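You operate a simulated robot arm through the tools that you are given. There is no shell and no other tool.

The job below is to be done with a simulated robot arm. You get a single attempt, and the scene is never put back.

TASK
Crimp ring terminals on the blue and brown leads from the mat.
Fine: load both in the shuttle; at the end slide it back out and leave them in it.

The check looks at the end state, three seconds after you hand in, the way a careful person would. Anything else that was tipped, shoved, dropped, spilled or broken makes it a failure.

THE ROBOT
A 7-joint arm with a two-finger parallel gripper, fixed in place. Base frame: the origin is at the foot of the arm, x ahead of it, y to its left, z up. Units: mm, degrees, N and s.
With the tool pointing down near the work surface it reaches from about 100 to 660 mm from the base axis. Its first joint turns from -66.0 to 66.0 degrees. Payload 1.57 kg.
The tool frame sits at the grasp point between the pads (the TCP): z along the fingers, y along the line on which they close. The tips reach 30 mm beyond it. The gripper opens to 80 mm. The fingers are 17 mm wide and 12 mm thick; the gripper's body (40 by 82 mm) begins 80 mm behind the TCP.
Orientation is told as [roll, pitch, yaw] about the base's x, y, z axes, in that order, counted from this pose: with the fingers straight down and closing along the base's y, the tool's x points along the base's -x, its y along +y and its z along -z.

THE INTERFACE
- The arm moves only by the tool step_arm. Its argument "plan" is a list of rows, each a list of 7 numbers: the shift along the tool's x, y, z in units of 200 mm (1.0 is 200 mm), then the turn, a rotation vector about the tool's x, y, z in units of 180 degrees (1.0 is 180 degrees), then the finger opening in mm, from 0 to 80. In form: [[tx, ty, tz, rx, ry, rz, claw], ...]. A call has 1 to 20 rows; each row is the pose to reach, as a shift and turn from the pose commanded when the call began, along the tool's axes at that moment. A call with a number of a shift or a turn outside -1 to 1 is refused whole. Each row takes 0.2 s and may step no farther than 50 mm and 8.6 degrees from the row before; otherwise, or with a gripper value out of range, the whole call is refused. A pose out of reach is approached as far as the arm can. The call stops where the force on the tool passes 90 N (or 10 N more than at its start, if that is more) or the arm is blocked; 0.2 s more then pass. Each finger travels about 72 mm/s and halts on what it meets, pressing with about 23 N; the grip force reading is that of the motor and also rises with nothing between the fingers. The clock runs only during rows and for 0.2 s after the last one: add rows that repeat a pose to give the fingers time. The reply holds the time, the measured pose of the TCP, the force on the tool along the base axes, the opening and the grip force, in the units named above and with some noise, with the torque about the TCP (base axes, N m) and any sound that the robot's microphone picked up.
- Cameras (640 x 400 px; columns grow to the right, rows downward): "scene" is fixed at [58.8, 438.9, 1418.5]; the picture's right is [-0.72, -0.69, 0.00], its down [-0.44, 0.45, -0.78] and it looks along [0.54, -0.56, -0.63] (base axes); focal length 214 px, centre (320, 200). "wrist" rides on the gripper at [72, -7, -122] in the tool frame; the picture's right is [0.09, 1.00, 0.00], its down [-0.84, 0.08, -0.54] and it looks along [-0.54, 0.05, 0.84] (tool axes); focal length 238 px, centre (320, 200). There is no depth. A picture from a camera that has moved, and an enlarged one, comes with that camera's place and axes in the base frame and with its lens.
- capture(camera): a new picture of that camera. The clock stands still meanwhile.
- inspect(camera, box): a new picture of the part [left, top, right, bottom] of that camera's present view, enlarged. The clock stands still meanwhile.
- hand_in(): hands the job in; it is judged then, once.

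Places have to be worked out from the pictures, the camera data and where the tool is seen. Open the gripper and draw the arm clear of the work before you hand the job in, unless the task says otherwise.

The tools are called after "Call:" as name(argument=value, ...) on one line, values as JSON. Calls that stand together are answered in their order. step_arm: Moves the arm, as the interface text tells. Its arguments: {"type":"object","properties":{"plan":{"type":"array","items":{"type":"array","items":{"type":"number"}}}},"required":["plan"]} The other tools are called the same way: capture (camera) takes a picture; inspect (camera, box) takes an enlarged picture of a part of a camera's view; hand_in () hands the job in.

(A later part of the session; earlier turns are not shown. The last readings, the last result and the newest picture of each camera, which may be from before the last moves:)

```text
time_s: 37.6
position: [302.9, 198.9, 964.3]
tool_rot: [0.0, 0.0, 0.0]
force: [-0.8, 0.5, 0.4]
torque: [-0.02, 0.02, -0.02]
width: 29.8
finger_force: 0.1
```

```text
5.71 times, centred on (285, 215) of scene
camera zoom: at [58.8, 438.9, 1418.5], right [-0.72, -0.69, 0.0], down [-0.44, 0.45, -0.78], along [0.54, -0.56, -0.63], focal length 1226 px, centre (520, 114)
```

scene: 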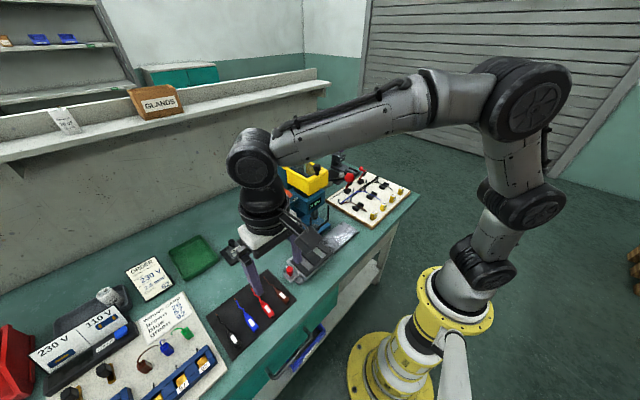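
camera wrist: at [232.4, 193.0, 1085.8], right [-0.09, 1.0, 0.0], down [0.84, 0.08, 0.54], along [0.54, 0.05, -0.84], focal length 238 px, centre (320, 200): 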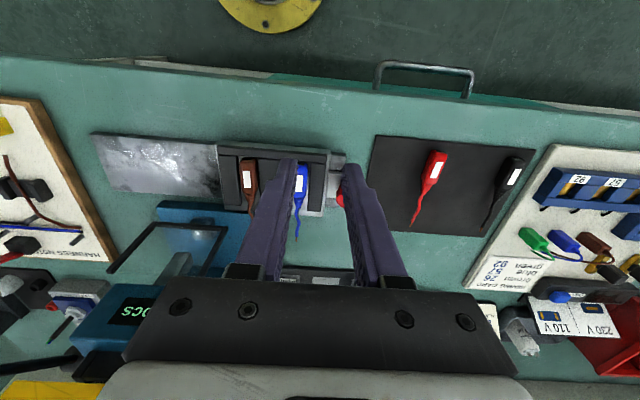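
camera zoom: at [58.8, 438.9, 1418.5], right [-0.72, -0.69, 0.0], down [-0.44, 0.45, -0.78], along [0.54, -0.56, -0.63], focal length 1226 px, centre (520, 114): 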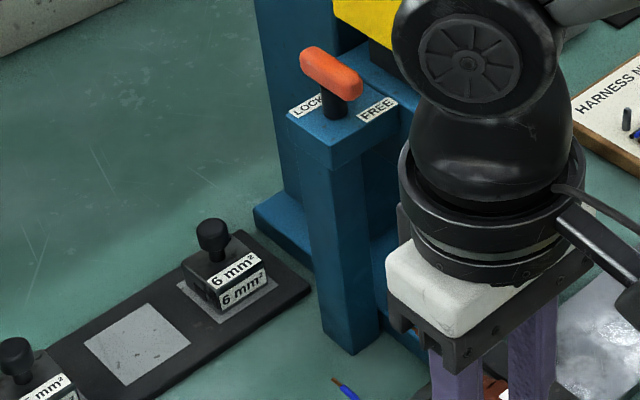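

The handle is a symmetric T-bar with a vertical stem, and the display is lit with "26 pcs" showing ready; I take it as locked and will verify by the press response. Next I go above the shuttle's red knob with the fingers opened.

Call:
step_arm(plan=[[-0.12, 0.06, 0.05, 0, 0, 0, 50], [-0.25, 0.12, 0.1, 0, 0, 0, 50], [-0.37, 0.175, 0.15, 0, 0, 0, 50], [-0.37, 0.175, 0.15, 0, 0, 0, 50]])

Call:
capture(camera="wrist")

Call:
inspect(camera="wrist", box=[250, 80, 410, 220])

Call:
inspect(camera="scene", box=[265, 230, 335, 290])

```text
time_s: 38.6
position: [377.9, 236.0, 935.7]
tool_rot: [0.0, 0.0, 0.1]
force: [0.2, -0.4, -0.3]
torque: [0.0, 0.02, -0.01]
width: 50.1
finger_force: 0.1
```

```text
taken
camera wrist: at [307.2, 229.3, 1057.5], right [-0.09, 1.0, 0.0], down [0.84, 0.08, 0.54], along [0.54, 0.05, -0.84], focal length 238 px, centre (320, 200)
```

wrist: 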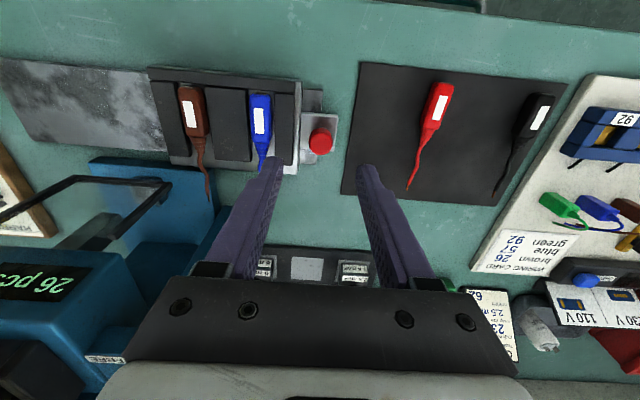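

```text
2.86 times, centred on (330, 150) of wrist
camera zoom: at [307.2, 229.3, 1057.5], right [-0.09, 1.0, 0.0], down [0.84, 0.08, 0.54], along [0.54, 0.05, -0.84], focal length 681 px, centre (291, 343)
```

zoom: 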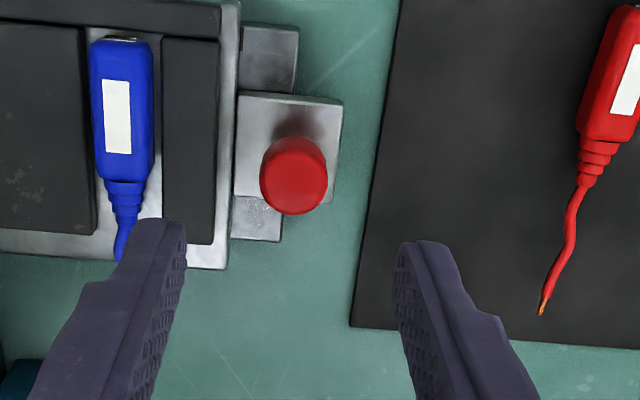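

```text
6.67 times, centred on (300, 260) of scene
camera zoom: at [58.8, 438.9, 1418.5], right [-0.72, -0.69, 0.0], down [-0.44, 0.45, -0.78], along [0.54, -0.56, -0.63], focal length 1430 px, centre (453, -200)
```

zoom: 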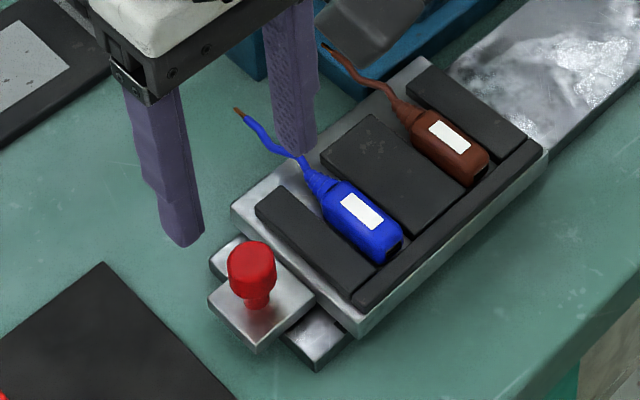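

The knob head centre is at about (378, 236.7), z≈848–862, Ø≈20 mm. I lower with 40 mm opening so that tips reach z≈845, then close on it.

Call:
step_arm(plan=[[0, 0.003, 0.15, 0, 0, 0, 40], [0, 0.003, 0.25, 0, 0, 0, 40], [0, 0.003, 0.3, 0, 0, 0, 40], [0, 0.003, 0.3, 0, 0, 0, 40]])

Call:
inspect(camera="wrist", box=[230, 80, 430, 220])

Call:
inspect(camera="scene", box=[275, 245, 325, 285])

```text
time_s: 39.6
position: [378.7, 236.1, 876.5]
tool_rot: [-0.1, 0.0, 0.0]
force: [0.3, 0.0, -0.2]
torque: [0.0, 0.02, -0.01]
width: 40.0
finger_force: 0.1
```

```text
2.86 times, centred on (330, 150) of wrist
camera zoom: at [306.7, 229.0, 997.3], right [-0.09, 1.0, 0.0], down [0.84, 0.08, 0.54], along [0.54, 0.05, -0.84], focal length 681 px, centre (291, 343)
```

zoom: 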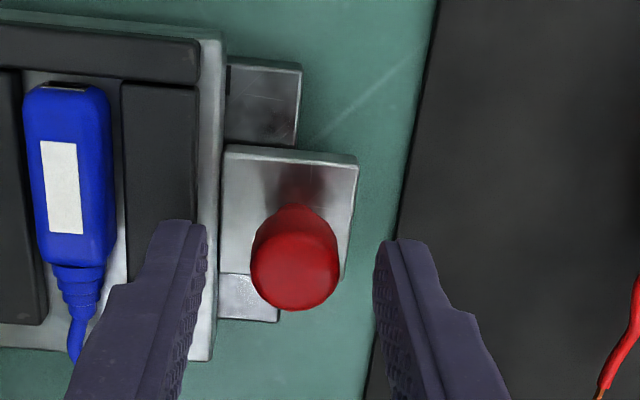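

```text
10.00 times, centred on (300, 265) of scene
camera zoom: at [58.8, 438.9, 1418.5], right [-0.72, -0.69, 0.0], down [-0.44, 0.45, -0.78], along [0.54, -0.56, -0.63], focal length 2145 px, centre (520, -450)
```

zoom: 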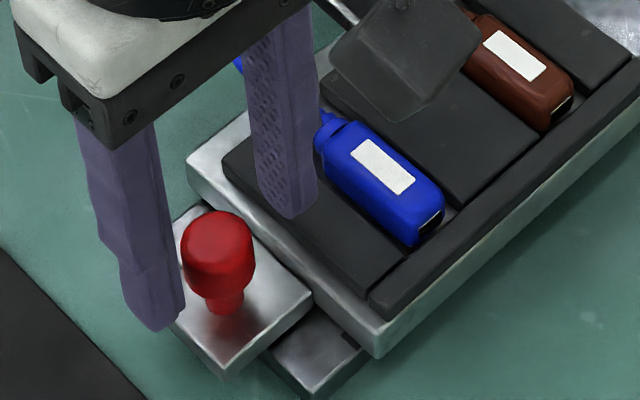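

The knob lies between the pads. I close on it.

Call:
step_arm(plan=[[0, 0, 0, 0, 0, 0, 28], [0, 0, 0, 0, 0, 0, 16], [0, 0, 0, 0, 0, 0, 12], [0, 0, 0, 0, 0, 0, 12]])

Call:
inspect(camera="wrist", box=[230, 80, 430, 220])

```text
time_s: 40.6
position: [377.2, 235.2, 876.7]
tool_rot: [0.1, 0.0, 0.1]
force: [-0.4, 2.6, -2.5]
torque: [-0.03, -0.02, 0.0]
width: 21.3
finger_force: 34.4
```

```text
2.86 times, centred on (330, 150) of wrist
camera zoom: at [306.7, 229.2, 997.5], right [-0.09, 1.0, 0.0], down [0.84, 0.08, 0.54], along [0.54, 0.05, -0.84], focal length 681 px, centre (291, 343)
```

zoom: 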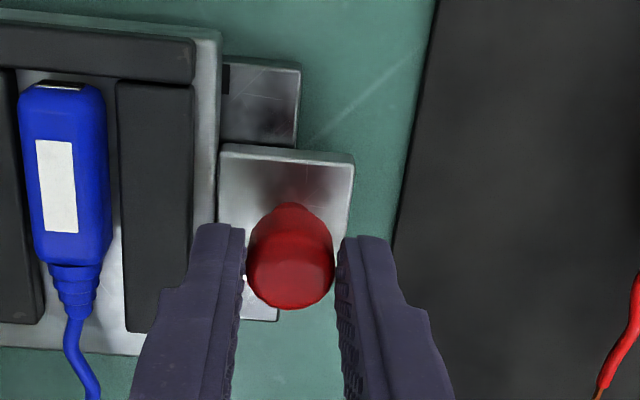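

The knob is gripped. I slide the shuttle 60 mm toward -y in small steps, watching force.

Call:
step_arm(plan=[[0, -0.02, 0, 0, 0, 0, 12], [0, -0.06, 0, 0, 0, 0, 12], [0, -0.11, 0, 0, 0, 0, 12], [0, -0.16, 0, 0, 0, 0, 12], [0, -0.21, 0, 0, 0, 0, 12], [0, -0.26, 0, 0, 0, 0, 12], [0, -0.3, 0, 0, 0, 0, 12]])

Call:
capture(camera="wrist")

Call:
inspect(camera="wrist", box=[40, 90, 300, 290])

Call:
inspect(camera="scene", box=[280, 190, 360, 270])

```text
time_s: 42.2
position: [377.4, 176.3, 876.8]
tool_rot: [-0.1, 0.0, 0.1]
force: [-4.6, -1.1, 6.7]
torque: [0.08, -0.43, 0.06]
width: 21.3
finger_force: 34.4
```

```text
taken
camera wrist: at [306.7, 170.0, 997.4], right [-0.09, 1.0, 0.0], down [0.84, 0.08, 0.54], along [0.54, 0.05, -0.84], focal length 238 px, centre (320, 200)
```

wrist: 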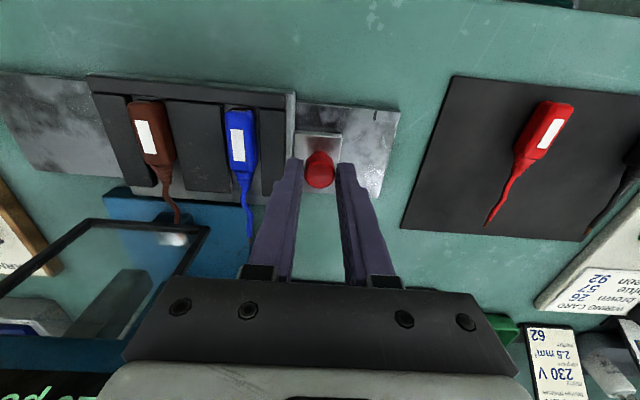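

```text
2.00 times, centred on (170, 190) of wrist
camera zoom: at [306.7, 170.0, 997.4], right [-0.09, 1.0, 0.0], down [0.84, 0.08, 0.54], along [0.54, 0.05, -0.84], focal length 477 px, centre (620, 220)
```

zoom: 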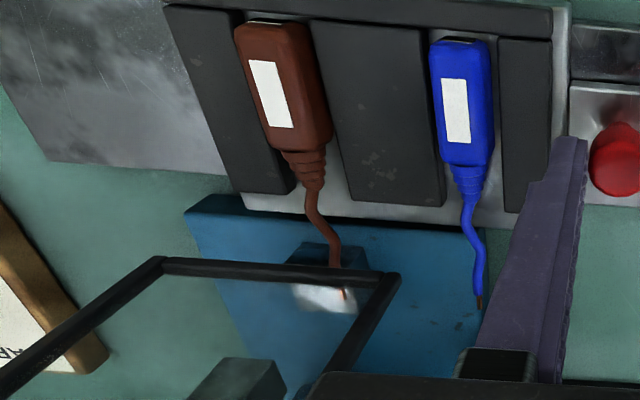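

```text
5.00 times, centred on (320, 230) of scene
camera zoom: at [58.6, 438.8, 1418.5], right [-0.72, -0.69, 0.0], down [-0.44, 0.45, -0.78], along [0.54, -0.56, -0.63], focal length 1072 px, centre (320, 50)
```

zoom: 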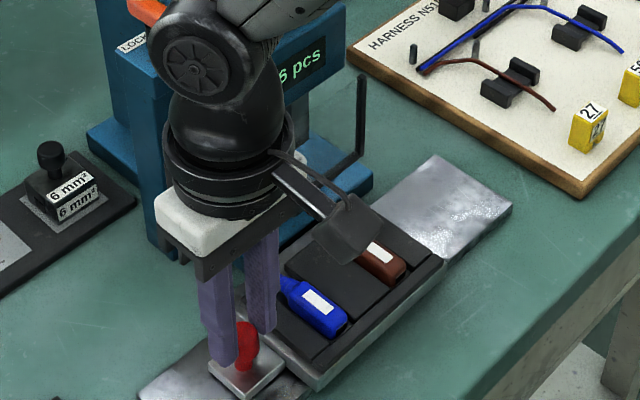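

The shuttle slides smoothly; brown's tip is entering over the anvil. I zoom on the tip and anvil to measure the remaining offset.

Call:
inspect(camera="wrist", box=[160, 200, 240, 260])

Call:
inspect(camera="wrist", box=[60, 190, 260, 310])

```text
6.67 times, centred on (200, 230) of wrist
camera zoom: at [306.7, 170.0, 997.4], right [-0.09, 1.0, 0.0], down [0.84, 0.08, 0.54], along [0.54, 0.05, -0.84], focal length 1589 px, centre (1120, 0)
```

zoom: 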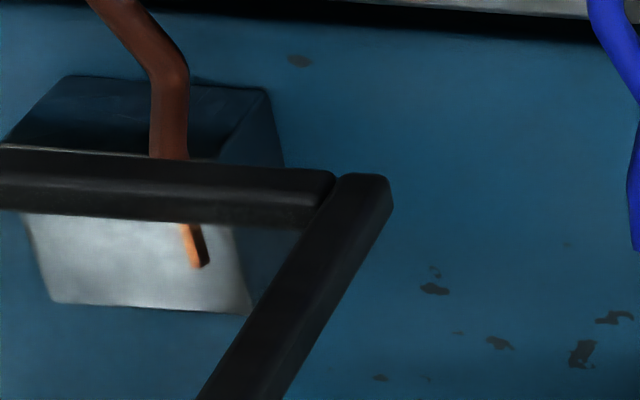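

```text
3.20 times, centred on (160, 250) of wrist
camera zoom: at [306.7, 170.0, 997.4], right [-0.09, 1.0, 0.0], down [0.84, 0.08, 0.54], along [0.54, 0.05, -0.84], focal length 763 px, centre (832, 40)
```

zoom: 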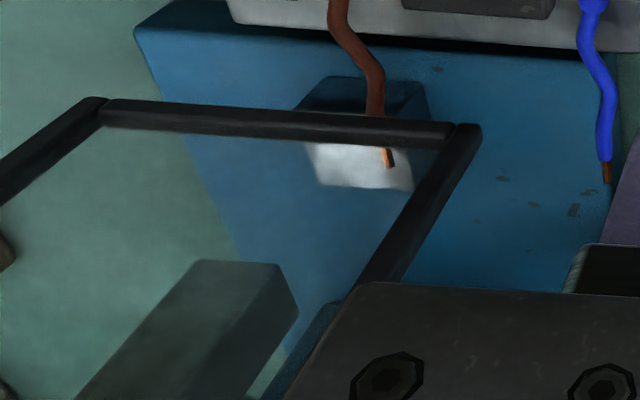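

The anvil top works out to x≈447–474, y centre ≈51, z≈834.5; brown's tip is at about (461, 61). I slide a further 9.8 mm to bring it to the centre.

Call:
step_arm(plan=[[0, -0.02, 0, 0, 0, 0, 12], [0, -0.04, 0, 0, 0, 0, 12], [0, -0.049, 0, 0, 0, 0, 12], [0, -0.049, 0, 0, 0, 0, 12]])

Call:
capture(camera="wrist")

Call:
inspect(camera="wrist", box=[140, 190, 240, 260])

```text
time_s: 43.2
position: [378.1, 167.4, 876.1]
tool_rot: [0.1, 0.0, 0.1]
force: [-1.2, -1.0, -2.3]
torque: [0.12, -0.48, -0.02]
width: 21.7
finger_force: 34.1
```

```text
taken
camera wrist: at [306.9, 160.6, 997.5], right [-0.09, 1.0, 0.0], down [0.84, 0.08, 0.54], along [0.54, 0.05, -0.84], focal length 238 px, centre (320, 200)
```

wrist: 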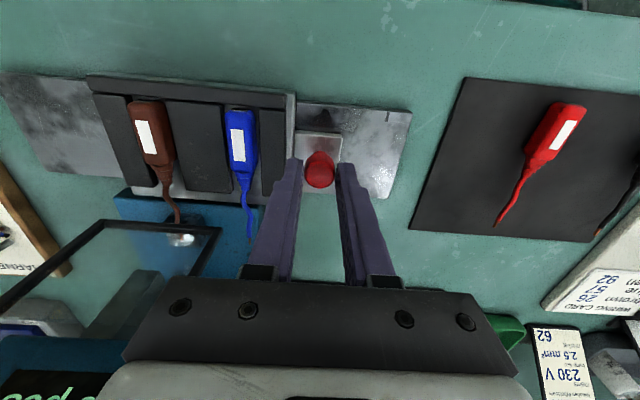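

```text
5.71 times, centred on (190, 225) of wrist
camera zoom: at [306.9, 160.6, 997.5], right [-0.09, 1.0, 0.0], down [0.84, 0.08, 0.54], along [0.54, 0.05, -0.84], focal length 1362 px, centre (1063, 57)
```

zoom: 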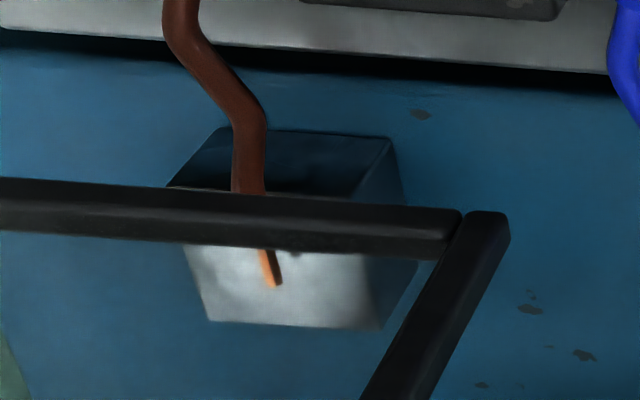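

The tip sits at about (461.5, 51.5) against anvil centre ≈(460.5, 50.6): aligned. I release the knob and rise, checking the shuttle stays put.

Call:
step_arm(plan=[[0, 0, 0, 0, 0, 0, 24], [0, 0, 0, 0, 0, 0, 34], [0, 0, 0, 0, 0, 0, 40], [0, 0, 0, 0, 0, 0, 40]])

Call:
inspect(camera="wrist", box=[140, 190, 240, 260])

Call:
step_arm(plan=[[0, 0, -0.1, 0, 0, 0, 40], [0, 0, -0.3, 0, 0, 0, 40], [0, 0, -0.5, 0, 0, 0, 40], [0.1, 0, -0.7, 0, 0, 0, 40], [0.2, 0, -0.9, 0, 0, 0, 40], [0.25, 0, -1.0, 0, 0, 0, 50]])

Call:
capture(camera="wrist")

Call:
capture(camera="scene")

```text
time_s: 44.2
position: [378.9, 166.6, 877.1]
tool_rot: [-0.1, 0.0, 0.0]
force: [-0.5, 0.0, 0.0]
torque: [-0.01, -0.01, 0.02]
width: 39.9
finger_force: 0.1
```

```text
5.71 times, centred on (190, 225) of wrist
camera zoom: at [307.1, 160.8, 998.0], right [-0.09, 1.0, 0.0], down [0.84, 0.08, 0.54], along [0.54, 0.05, -0.84], focal length 1362 px, centre (1063, 57)
```

zoom: 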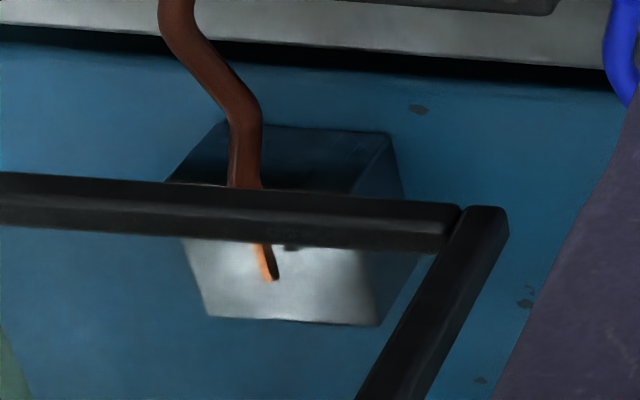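

```text
time_s: 45.6
position: [327.9, 165.3, 1077.8]
tool_rot: [-0.1, 0.0, -0.1]
force: [-0.4, 0.1, -0.4]
torque: [0.01, 0.01, 0.0]
width: 49.9
finger_force: 0.0
```

```text
taken
camera wrist: at [256.1, 159.4, 1198.7], right [-0.09, 1.0, 0.0], down [0.84, 0.08, 0.54], along [0.54, 0.05, -0.84], focal length 238 px, centre (320, 200)
```

wrist: 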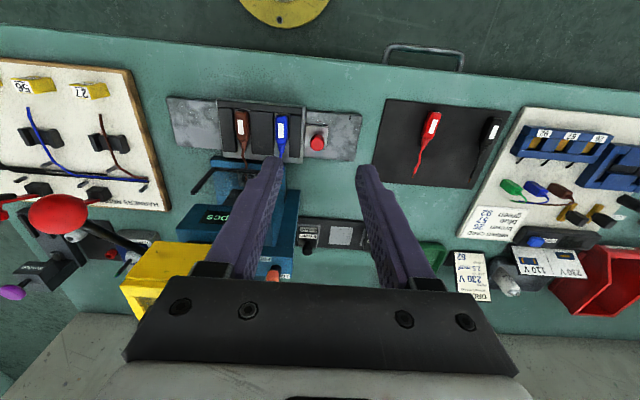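

```text
taken
```

scene: 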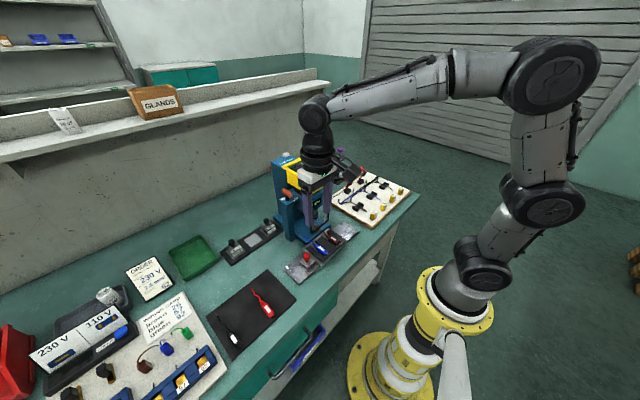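

Shuttle held position. From this viewpoint I check the tip/anvil/ram alignment once more.

Call:
inspect(camera="wrist", box=[180, 90, 290, 250])

Call:
inspect(camera="wrist", box=[220, 140, 260, 190])

Call:
inspect(camera="wrist", box=[0, 180, 200, 320])

Call:
inspect(camera="scene", box=[290, 190, 350, 260])

```text
2.50 times, centred on (235, 170) of wrist
camera zoom: at [256.1, 159.4, 1198.7], right [-0.09, 1.0, 0.0], down [0.84, 0.08, 0.54], along [0.54, 0.05, -0.84], focal length 596 px, centre (532, 275)
```

zoom: 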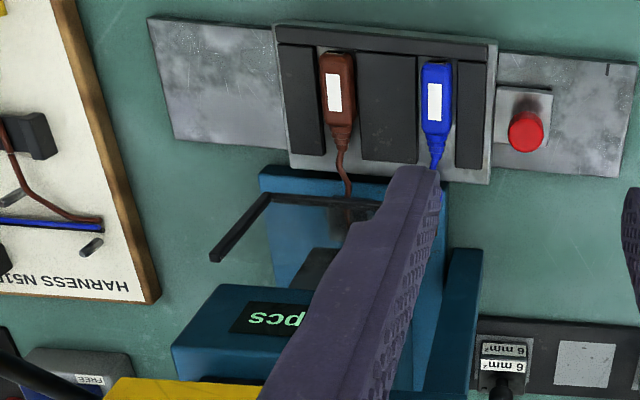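

```text
8.00 times, centred on (240, 165) of wrist
camera zoom: at [256.1, 159.4, 1198.7], right [-0.09, 1.0, 0.0], down [0.84, 0.08, 0.54], along [0.54, 0.05, -0.84], focal length 1907 px, centre (960, 480)
```

zoom: 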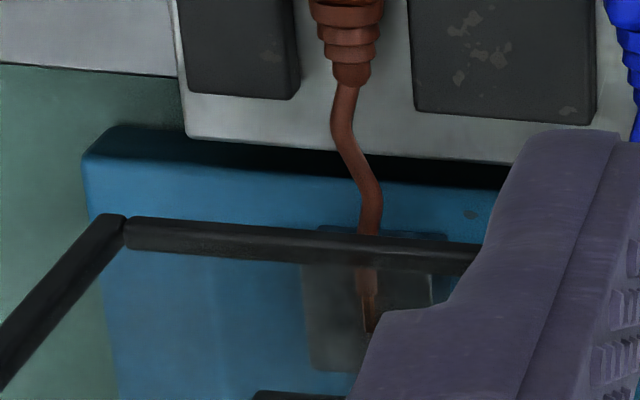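

```text
2.86 times, centred on (100, 250) of wrist
camera zoom: at [256.1, 159.4, 1198.7], right [-0.09, 1.0, 0.0], down [0.84, 0.08, 0.54], along [0.54, 0.05, -0.84], focal length 681 px, centre (949, 57)
```

zoom: 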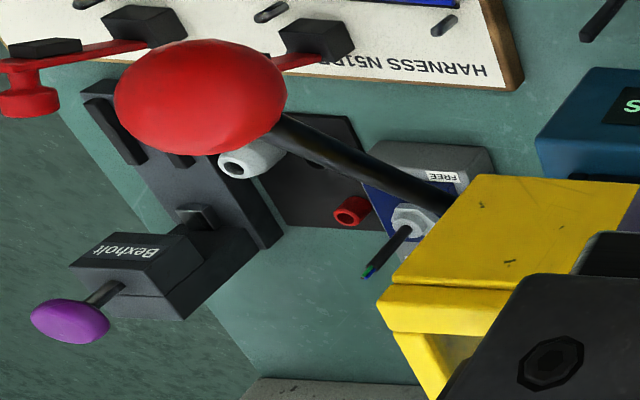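

```text
5.71 times, centred on (320, 225) of scene
camera zoom: at [58.8, 438.9, 1418.5], right [-0.72, -0.69, 0.0], down [-0.44, 0.45, -0.78], along [0.54, -0.56, -0.63], focal length 1226 px, centre (320, 57)
```

zoom: 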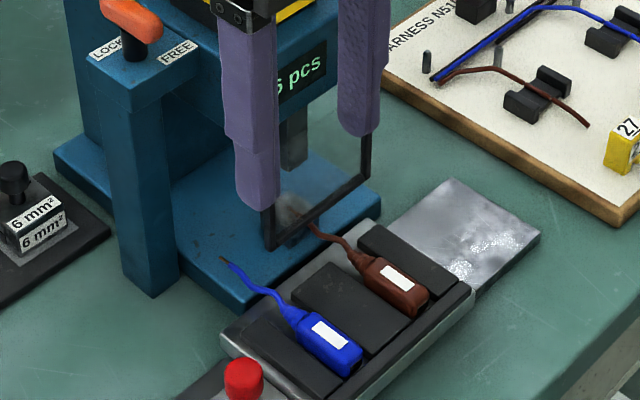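

Alignment is good. Now I move to in front of and above the red ball lever to locate it accurately.

Call:
step_arm(plan=[[0, -0.1, -0.2, 0, 0, 0, 60], [0, -0.3, -0.31, 0, 0, 0, 60], [0, -0.53, -0.31, 0, 0, 0, 60], [0, -0.76, -0.31, 0, 0, 0, 60], [0, -0.98, -0.31, 0, 0, 0, 60], [0, -0.98, -0.31, 0, 0, 0, 60]])

Call:
capture(camera="wrist")

Call:
inspect(camera="wrist", box=[250, 140, 410, 260])

Call:
inspect(camera="scene", box=[310, 150, 390, 220])

```text
time_s: 47.0
position: [327.7, -26.7, 1138.1]
tool_rot: [0.0, -0.1, 0.1]
force: [-0.3, -0.5, 0.2]
torque: [0.02, 0.03, 0.01]
width: 60.2
finger_force: 0.0
```

```text
taken
camera wrist: at [256.5, -33.7, 1259.5], right [-0.09, 1.0, 0.0], down [0.84, 0.08, 0.54], along [0.54, 0.05, -0.84], focal length 238 px, centre (320, 200)
```

wrist: 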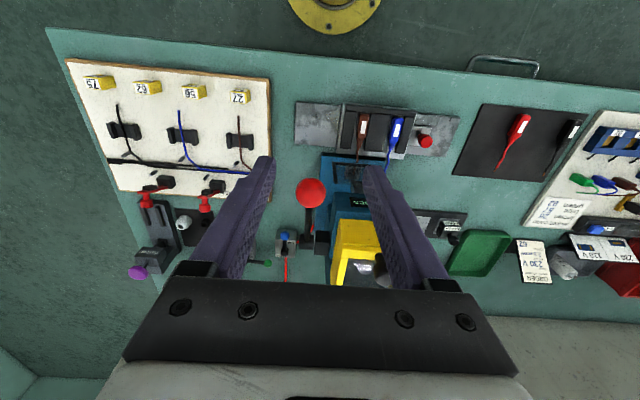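

```text
3.33 times, centred on (330, 200) of wrist
camera zoom: at [256.5, -33.7, 1259.5], right [-0.09, 1.0, 0.0], down [0.84, 0.08, 0.54], along [0.54, 0.05, -0.84], focal length 794 px, centre (287, 200)
```

zoom: 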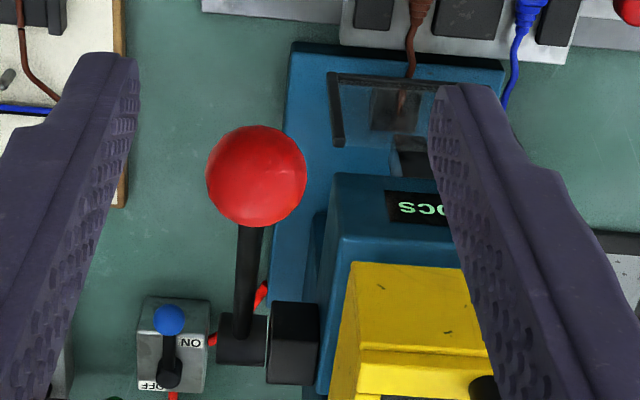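

```text
5.71 times, centred on (350, 185) of scene
camera zoom: at [58.8, 438.9, 1418.5], right [-0.72, -0.69, 0.0], down [-0.44, 0.45, -0.78], along [0.54, -0.56, -0.63], focal length 1226 px, centre (149, 286)
```

zoom: 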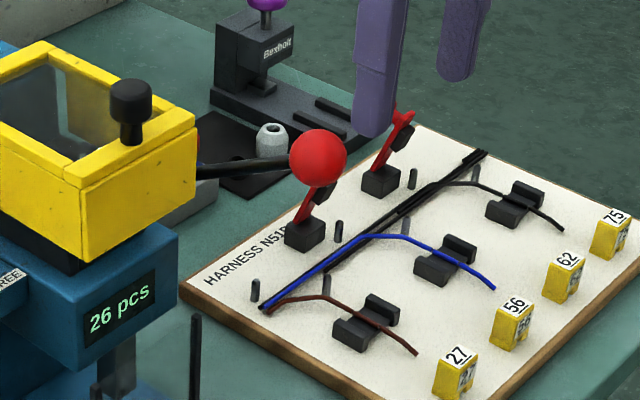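

The ball is at about (383.4, −31, 1050), radius ≈15 mm, with the lever's pivot near (528, 966) and rod ≈30° above horizontal. I move over the ball and descend with fingers straddling it.

Call:
step_arm(plan=[[-0.14, -0.01, 0, 0, 0, 0, 60], [-0.278, -0.021, 0, 0, 0, 0, 60], [-0.278, -0.021, 0.1, 0, 0, 0, 60], [-0.278, -0.021, 0.2, 0, 0, 0, 60]])

Call:
capture(camera="wrist")

Call:
inspect(camera="scene", box=[310, 140, 390, 210])

```text
time_s: 48.0
position: [384.2, -32.3, 1098.1]
tool_rot: [0.0, 0.0, 0.0]
force: [-0.9, 0.0, 0.0]
torque: [0.0, 0.02, 0.0]
width: 60.0
finger_force: 0.0
```

```text
taken
camera wrist: at [312.9, -38.2, 1219.4], right [-0.09, 1.0, 0.0], down [0.84, 0.08, 0.54], along [0.54, 0.05, -0.84], focal length 238 px, centre (320, 200)
```

wrist: 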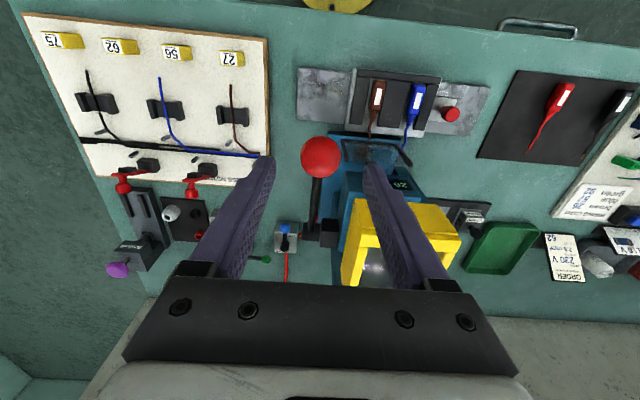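

```text
5.71 times, centred on (350, 175) of scene
camera zoom: at [58.8, 438.9, 1418.5], right [-0.72, -0.69, 0.0], down [-0.44, 0.45, -0.78], along [0.54, -0.56, -0.63], focal length 1226 px, centre (149, 343)
```

zoom: 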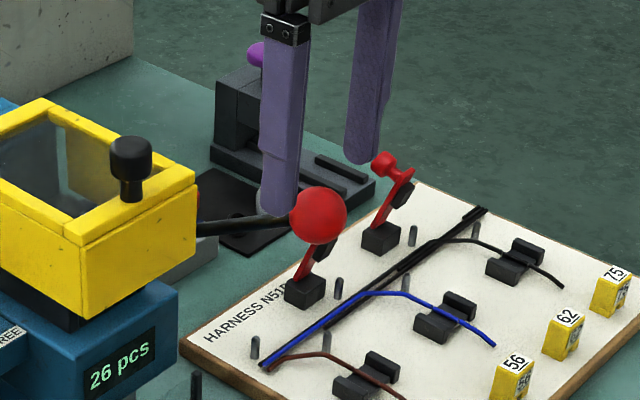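

The ball is centred between the fingers. I descend 38 mm so the pads are level with the ball and close on it.

Call:
step_arm(plan=[[0, 0, 0.1, 0, 0, 0, 60], [0, 0, 0.19, 0, 0, 0, 60], [0, 0, 0.19, 0, 0, 0, 46], [0, 0, 0.19, 0, 0, 0, 34], [0, 0, 0.19, 0, 0, 0, 22], [0, 0, 0.19, 0, 0, 0, 22]])

Call:
capture(camera="wrist")

Call:
inspect(camera="wrist", box=[260, 110, 400, 260])

Call:
inspect(camera="scene", box=[310, 140, 390, 210])

```text
time_s: 49.4
position: [383.7, -31.6, 1059.9]
tool_rot: [0.1, -0.1, 0.0]
force: [1.3, 13.7, -1.1]
torque: [0.17, -0.09, -0.01]
width: 30.8
finger_force: 39.9
```

```text
taken
camera wrist: at [313.4, -38.3, 1180.5], right [-0.09, 1.0, 0.0], down [0.84, 0.08, 0.54], along [0.54, 0.05, -0.84], focal length 238 px, centre (320, 200)
```

wrist: 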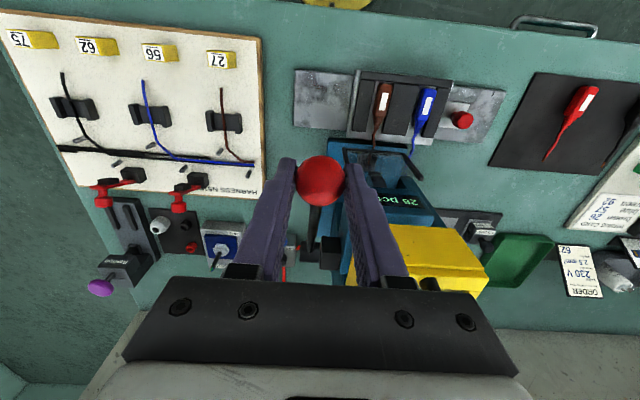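

```text
2.67 times, centred on (330, 185) of wrist
camera zoom: at [313.4, -38.3, 1180.5], right [-0.09, 1.0, 0.0], down [0.84, 0.08, 0.54], along [0.54, 0.05, -0.84], focal length 636 px, centre (293, 240)
```

zoom: 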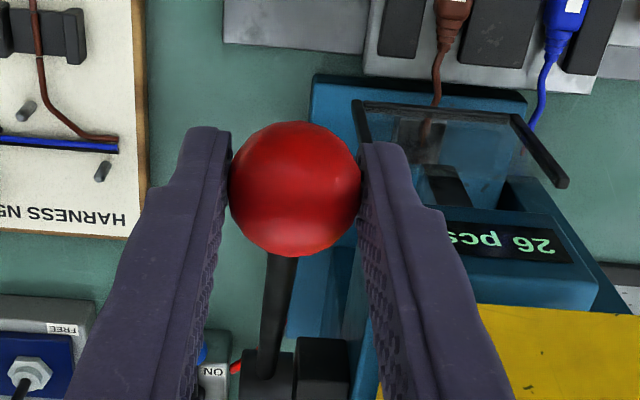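

```text
5.71 times, centred on (350, 175) of scene
camera zoom: at [58.8, 439.3, 1418.3], right [-0.72, -0.69, 0.0], down [-0.44, 0.45, -0.78], along [0.54, -0.56, -0.63], focal length 1226 px, centre (149, 343)
```

zoom: 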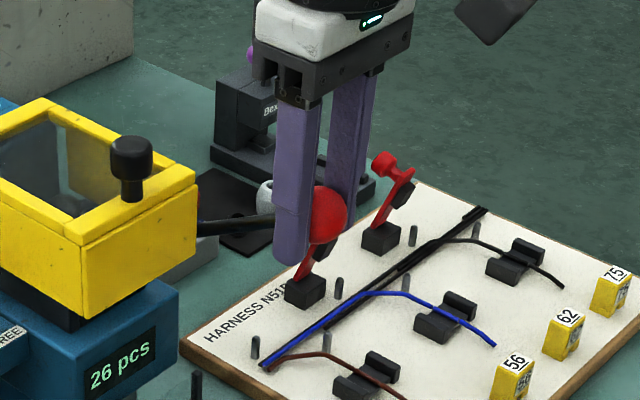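

Ball gripped (30.8 mm). A 13.7 N side force shows I'm slightly off-centre, so I ease +1 mm in y before pulling.

Call:
step_arm(plan=[[0, 0.005, 0, 0, 0, 0, 22], [0, 0.005, 0, 0, 0, 0, 22]])

```text
time_s: 50.0
position: [383.6, -31.5, 1061.1]
tool_rot: [0.0, 0.0, 0.1]
force: [7.8, 12.3, -6.7]
torque: [0.14, 0.1, -0.06]
width: 30.9
finger_force: 39.8
```

I begin the pull: about 8° of lever arc (−10.5 mm x, −21.5 mm z).

Call:
step_arm(plan=[[0.02, 0.005, 0.036, 0, 0, 0, 22], [0.038, 0.005, 0.072, 0, 0, 0, 22], [0.0525, 0.005, 0.1075, 0, 0, 0, 22]])

Call:
inspect(camera="scene", box=[280, 150, 390, 240])

Call:
capture(camera="wrist")

```text
time_s: 50.8
position: [372.4, -32.1, 1039.8]
tool_rot: [-0.1, -0.1, 0.0]
force: [6.1, 3.2, 5.9]
torque: [0.03, -1.22, -0.02]
width: 31.2
finger_force: 39.7
```

```text
4.44 times, centred on (335, 195) of scene
camera zoom: at [58.9, 439.0, 1418.4], right [-0.72, -0.69, 0.0], down [-0.44, 0.45, -0.78], along [0.54, -0.56, -0.63], focal length 953 px, centre (253, 222)
```

zoom: 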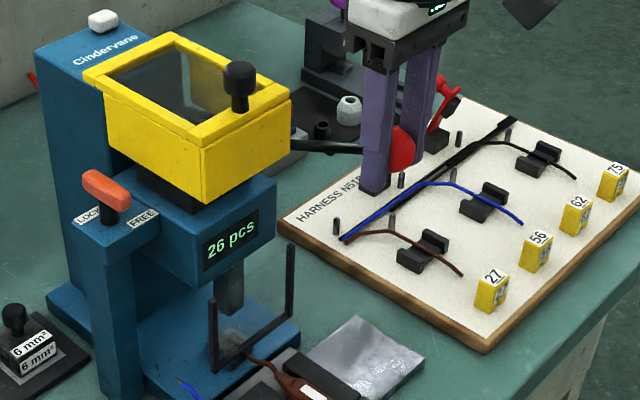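

```text
taken
camera wrist: at [301.8, -37.7, 1160.7], right [-0.09, 1.0, 0.0], down [0.84, 0.08, 0.54], along [0.54, 0.05, -0.84], focal length 238 px, centre (320, 200)
```

wrist: 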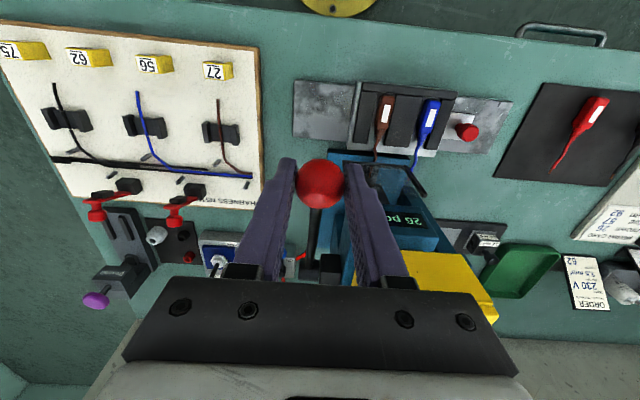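

The lever follows; from the rod's angle I refine the pivot to about (535, 968), radius ≈172. I continue the arc to about 4° above horizontal.

Call:
step_arm(plan=[[0.0205, 0, 0.063, 0, 0, 0, 22], [0.035, 0, 0.121, 0, 0, 0, 22], [0.0455, 0, 0.18, 0, 0, 0, 22], [0.052, 0, 0.24, 0, 0, 0, 22]])

Call:
inspect(camera="scene", box=[280, 150, 390, 240])

Call:
capture(camera="wrist")

```text
time_s: 51.8
position: [362.7, -32.4, 991.0]
tool_rot: [-0.1, 0.0, 0.0]
force: [-5.0, -3.9, 9.7]
torque: [-0.11, -1.05, 0.06]
width: 31.2
finger_force: 40.2
```

```text
4.44 times, centred on (335, 195) of scene
camera zoom: at [58.5, 438.8, 1418.5], right [-0.72, -0.69, 0.0], down [-0.44, 0.45, -0.78], along [0.54, -0.56, -0.63], focal length 953 px, centre (253, 222)
```

zoom: 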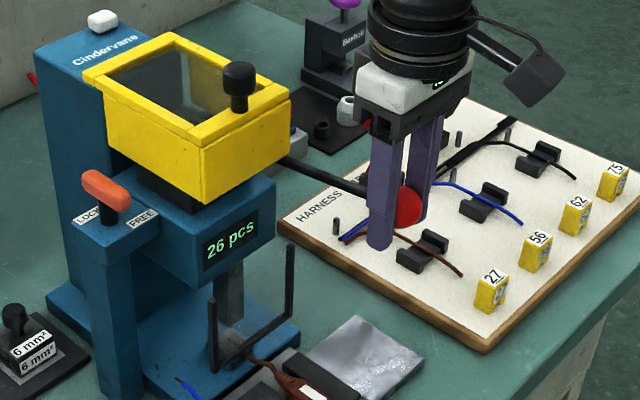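

```text
taken
camera wrist: at [291.3, -37.9, 1112.4], right [-0.09, 1.0, 0.0], down [0.84, 0.08, 0.54], along [0.54, 0.05, -0.84], focal length 238 px, centre (320, 200)
```

wrist: 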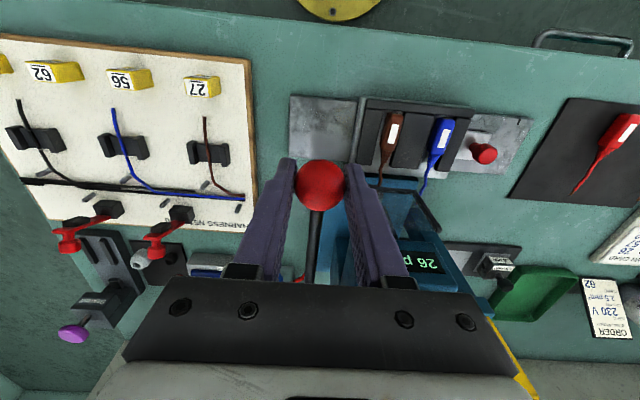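

The ram is lowering with the lever; display still reads 26. I continue the arc another 8° to −4°.

Call:
step_arm(plan=[[0.002, 0, 0.03, 0, 0, 0, 22], [0.002, 0, 0.06, 0, 0, 0, 22], [0.001, 0, 0.09, 0, 0, 0, 22], [0, 0, 0.12, 0, 0, 0, 22]])

Call:
inspect(camera="scene", box=[290, 190, 350, 250])

Call:
inspect(camera="wrist", box=[340, 150, 460, 240])

```text
time_s: 52.8
position: [360.6, -32.1, 968.1]
tool_rot: [0.0, -0.1, 0.0]
force: [-6.4, -3.0, 15.4]
torque: [0.0, -0.95, 0.01]
width: 30.9
finger_force: 39.9
```

```text
6.67 times, centred on (320, 220) of scene
camera zoom: at [58.4, 438.8, 1418.5], right [-0.72, -0.69, 0.0], down [-0.44, 0.45, -0.78], along [0.54, -0.56, -0.63], focal length 1430 px, centre (320, 67)
```

zoom: 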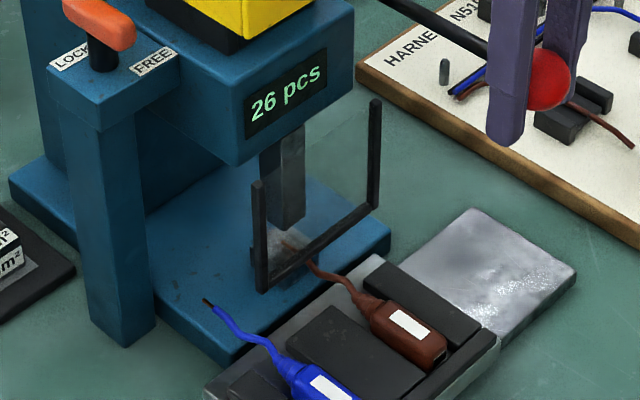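

```text
4.44 times, centred on (400, 195) of wrist
camera zoom: at [291.3, -38.0, 1088.1], right [-0.09, 1.0, 0.0], down [0.84, 0.08, 0.54], along [0.54, 0.05, -0.84], focal length 1059 px, centre (-36, 222)
```

zoom: 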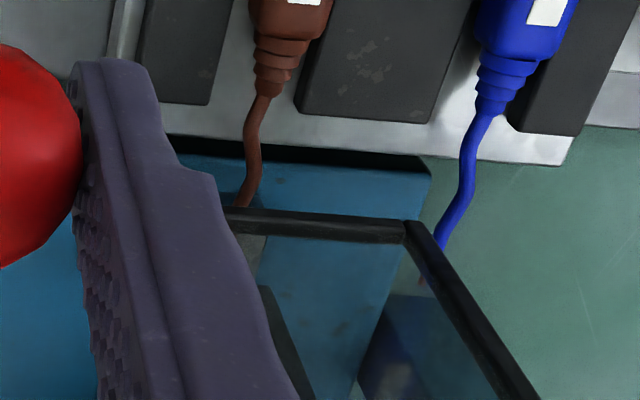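

Ram is nearing the anvil with force about 15 N. I continue to −12°.

Call:
step_arm(plan=[[-0.002, 0, 0.03, 0, 0, 0, 22], [-0.0065, 0, 0.06, 0, 0, 0, 22], [-0.011, 0, 0.09, 0, 0, 0, 22], [-0.017, 0, 0.12, 0, 0, 0, 22]])

Call:
inspect(camera="scene", box=[290, 190, 350, 250])

```text
time_s: 53.8
position: [365.6, -32.1, 942.6]
tool_rot: [0.1, 0.1, 0.0]
force: [-7.4, -8.2, 16.1]
torque: [-0.05, -0.99, 0.04]
width: 31.4
finger_force: 40.3
```

```text
6.67 times, centred on (320, 220) of scene
camera zoom: at [58.3, 438.7, 1418.6], right [-0.72, -0.69, 0.0], down [-0.44, 0.45, -0.78], along [0.54, -0.56, -0.63], focal length 1430 px, centre (320, 67)
```

zoom: 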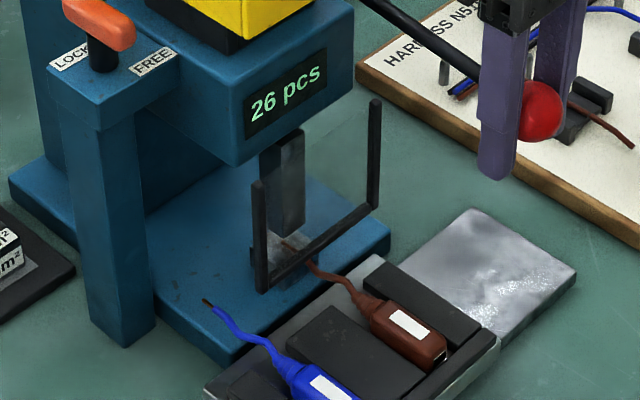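

Still free-moving at 16 N. I continue to about −20°.

Call:
step_arm(plan=[[-0.007, 0, 0.029, 0, 0, 0, 22], [-0.0145, 0, 0.058, 0, 0, 0, 22], [-0.0235, 0, 0.087, 0, 0, 0, 22], [-0.033, 0, 0.1155, 0, 0, 0, 22]])

Call:
inspect(camera="scene", box=[290, 190, 350, 250])

```text
time_s: 54.8
position: [371.7, -30.9, 919.3]
tool_rot: [0.0, 0.1, 0.0]
force: [-14.0, -9.6, 8.5]
torque: [0.04, -0.73, 0.04]
width: 31.4
finger_force: 40.1
```

```text
6.67 times, centred on (320, 220) of scene
camera zoom: at [58.3, 438.6, 1418.6], right [-0.72, -0.69, 0.0], down [-0.44, 0.45, -0.78], along [0.54, -0.56, -0.63], focal length 1430 px, centre (320, 67)
```

zoom: 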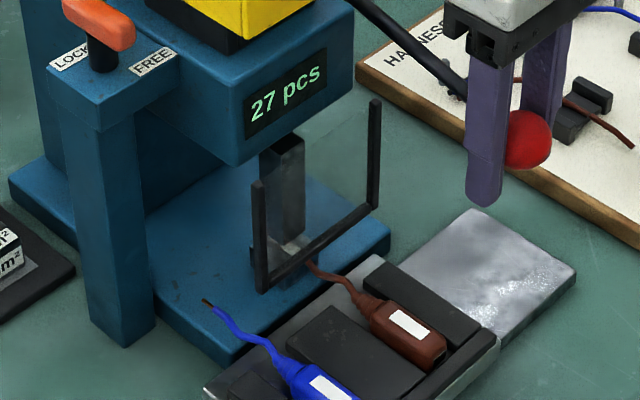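

The counter advanced to 27 pcs: the stroke registered. I zoom in on the ram and lead to see if it has closed fully.

Call:
inspect(camera="scene", box=[308, 212, 332, 240])

Call:
capture(camera="wrist")

Call:
inspect(camera="wrist", box=[340, 150, 480, 260])

```text
14.29 times, centred on (320, 226) of scene
camera zoom: at [58.3, 438.6, 1418.6], right [-0.72, -0.69, 0.0], down [-0.44, 0.45, -0.78], along [0.54, -0.56, -0.63], focal length 3064 px, centre (320, -171)
```

zoom: 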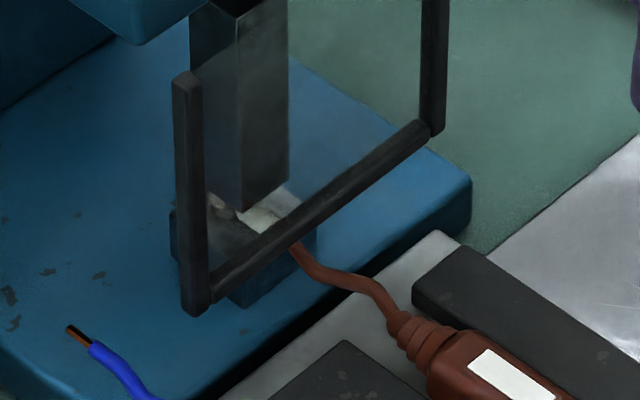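

```text
taken
camera wrist: at [301.2, -37.9, 1040.4], right [-0.09, 1.0, 0.0], down [0.84, 0.08, 0.54], along [0.54, 0.05, -0.84], focal length 238 px, centre (320, 200)
```

wrist: 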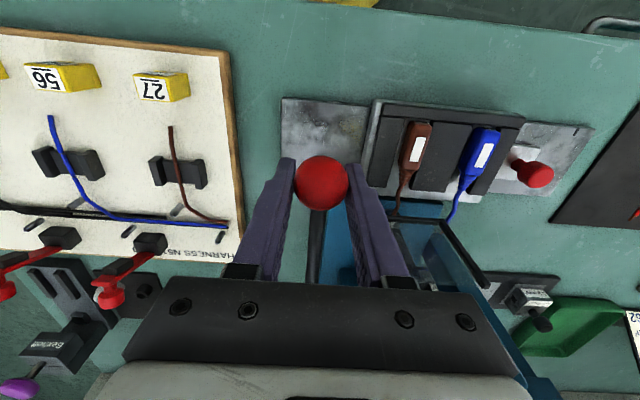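

```text
3.64 times, centred on (410, 205) of wrist
camera zoom: at [301.2, -37.9, 1040.4], right [-0.09, 1.0, 0.0], down [0.84, 0.08, 0.54], along [0.54, 0.05, -0.84], focal length 867 px, centre (-7, 182)
```

zoom: 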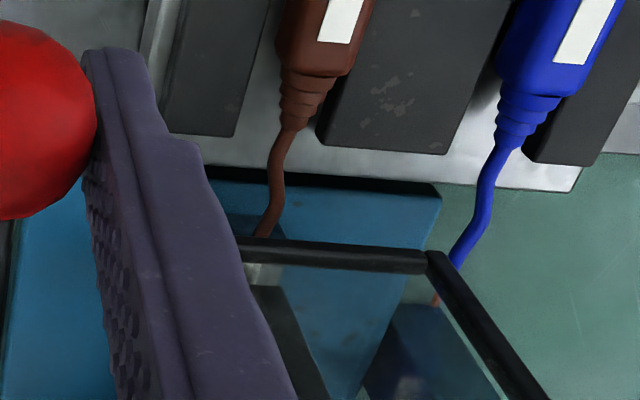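

The ram is right down at the anvil. I try a slight further pull (~3°) to confirm it is at the end of stroke.

Call:
step_arm(plan=[[-0.01, 0, 0.022, 0, 0, 0, 22], [-0.018, 0, 0.042, 0, 0, 0, 22]])

Call:
inspect(camera="scene", box=[290, 190, 350, 250])

Call:
inspect(camera="scene", box=[308, 212, 332, 240])

```text
time_s: 55.4
position: [378.7, -31.3, 912.2]
tool_rot: [0.0, -0.4, 0.1]
force: [-0.9, -5.6, 11.3]
torque: [0.03, 0.04, 0.06]
width: 29.7
finger_force: 39.0
```

```text
6.67 times, centred on (320, 220) of scene
camera zoom: at [58.6, 438.8, 1418.5], right [-0.72, -0.69, 0.0], down [-0.44, 0.45, -0.78], along [0.54, -0.56, -0.63], focal length 1430 px, centre (320, 67)
```

zoom: 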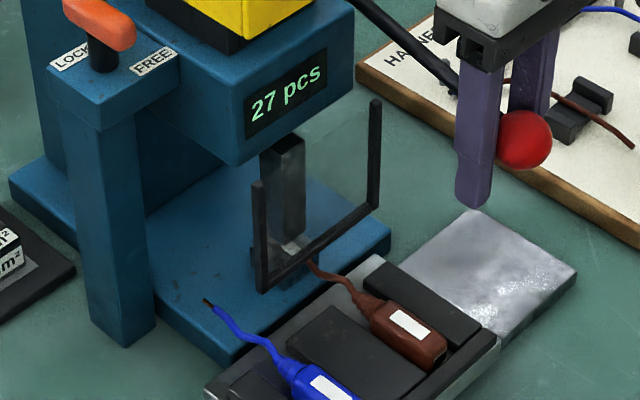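

```text
14.29 times, centred on (320, 226) of scene
camera zoom: at [58.6, 438.8, 1418.5], right [-0.72, -0.69, 0.0], down [-0.44, 0.45, -0.78], along [0.54, -0.56, -0.63], focal length 3064 px, centre (320, -171)
```

zoom: 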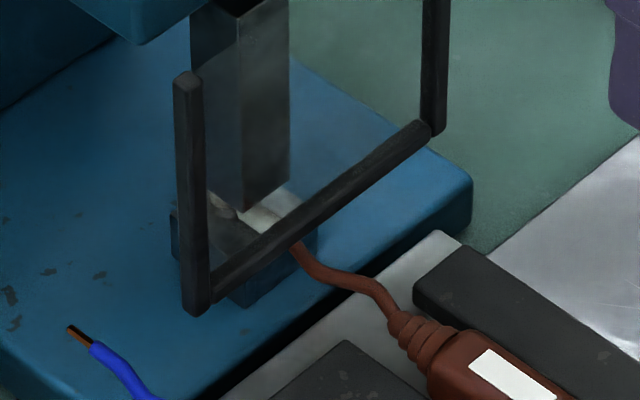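

The lever is at its bottom stop (ball stayed put while the grip slid slightly). I now return the lever upward along the arc.

Call:
step_arm(plan=[[0.018, 0, -0.042, 0, 0, 0, 22], [0.036, 0, -0.1, 0, 0, 0, 22], [0.051, 0, -0.1575, 0, 0, 0, 22], [0.062, 0, -0.217, 0, 0, 0, 22], [0.068, 0, -0.277, 0, 0, 0, 22], [0.069, 0, -0.337, 0, 0, 0, 22], [0.068, 0, -0.397, 0, 0, 0, 22]])

Call:
inspect(camera="scene", box=[290, 180, 380, 250])

Call:
inspect(camera="scene", box=[308, 212, 332, 240])

```text
time_s: 57.0
position: [362.1, -31.5, 988.4]
tool_rot: [0.1, 0.3, 0.1]
force: [8.9, 11.5, -6.5]
torque: [-0.19, 1.24, 0.03]
width: 31.3
finger_force: 39.9
```

```text
5.71 times, centred on (335, 215) of scene
camera zoom: at [59.1, 439.2, 1418.4], right [-0.72, -0.69, 0.0], down [-0.44, 0.45, -0.78], along [0.54, -0.56, -0.63], focal length 1226 px, centre (234, 114)
```

zoom: 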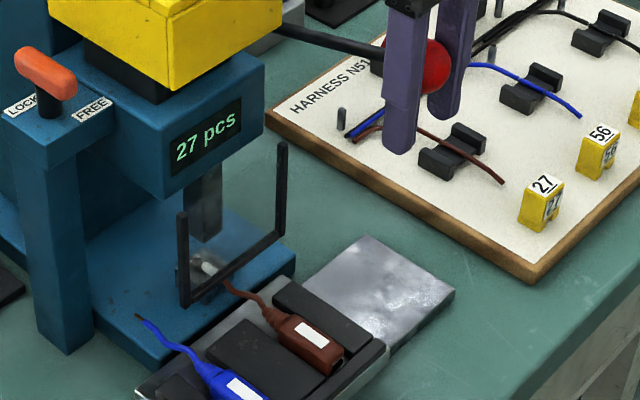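

```text
14.29 times, centred on (320, 226) of scene
camera zoom: at [59.1, 439.2, 1418.4], right [-0.72, -0.69, 0.0], down [-0.44, 0.45, -0.78], along [0.54, -0.56, -0.63], focal length 3064 px, centre (320, -171)
```

zoom: 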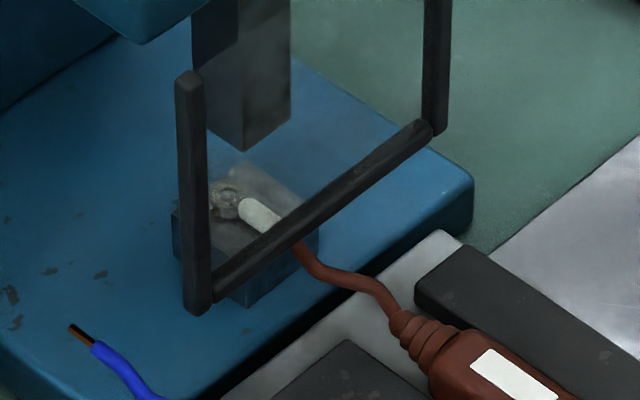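

A ring terminal is visibly crimped on the brown lead. I return the lever the rest of the way up.

Call:
step_arm(plan=[[-0.006, 0, -0.06, 0, 0, 0, 22], [-0.017, 0, -0.12, 0, 0, 0, 22], [-0.032, 0, -0.178, 0, 0, 0, 22], [-0.05, 0, -0.235, 0, 0, 0, 22], [-0.074, 0, -0.29, 0, 0, 0, 22], [-0.099, 0, -0.345, 0, 0, 0, 22]])

Call:
inspect(camera="scene", box=[280, 150, 390, 240])

Call:
inspect(camera="wrist", box=[260, 110, 400, 260])

```text
time_s: 58.4
position: [378.6, -31.9, 1057.5]
tool_rot: [0.1, 0.8, 0.1]
force: [-13.7, 9.2, -25.0]
torque: [0.0, 0.32, 0.08]
width: 31.0
finger_force: 39.5
```

```text
4.44 times, centred on (335, 195) of scene
camera zoom: at [58.6, 439.1, 1418.4], right [-0.72, -0.69, 0.0], down [-0.44, 0.45, -0.78], along [0.54, -0.56, -0.63], focal length 953 px, centre (253, 222)
```

zoom: 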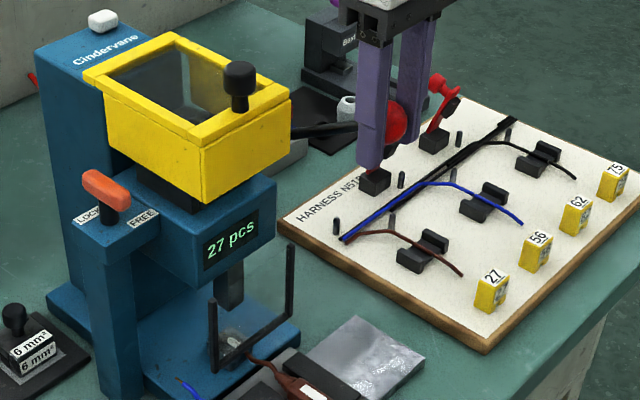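

```text
2.67 times, centred on (330, 185) of wrist
camera zoom: at [309.5, -38.1, 1178.5], right [-0.09, 1.0, 0.0], down [0.84, 0.08, 0.53], along [0.53, 0.05, -0.85], focal length 636 px, centre (293, 240)
```

zoom: 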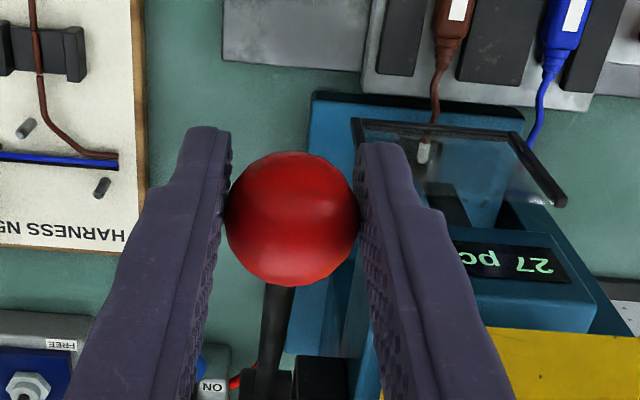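

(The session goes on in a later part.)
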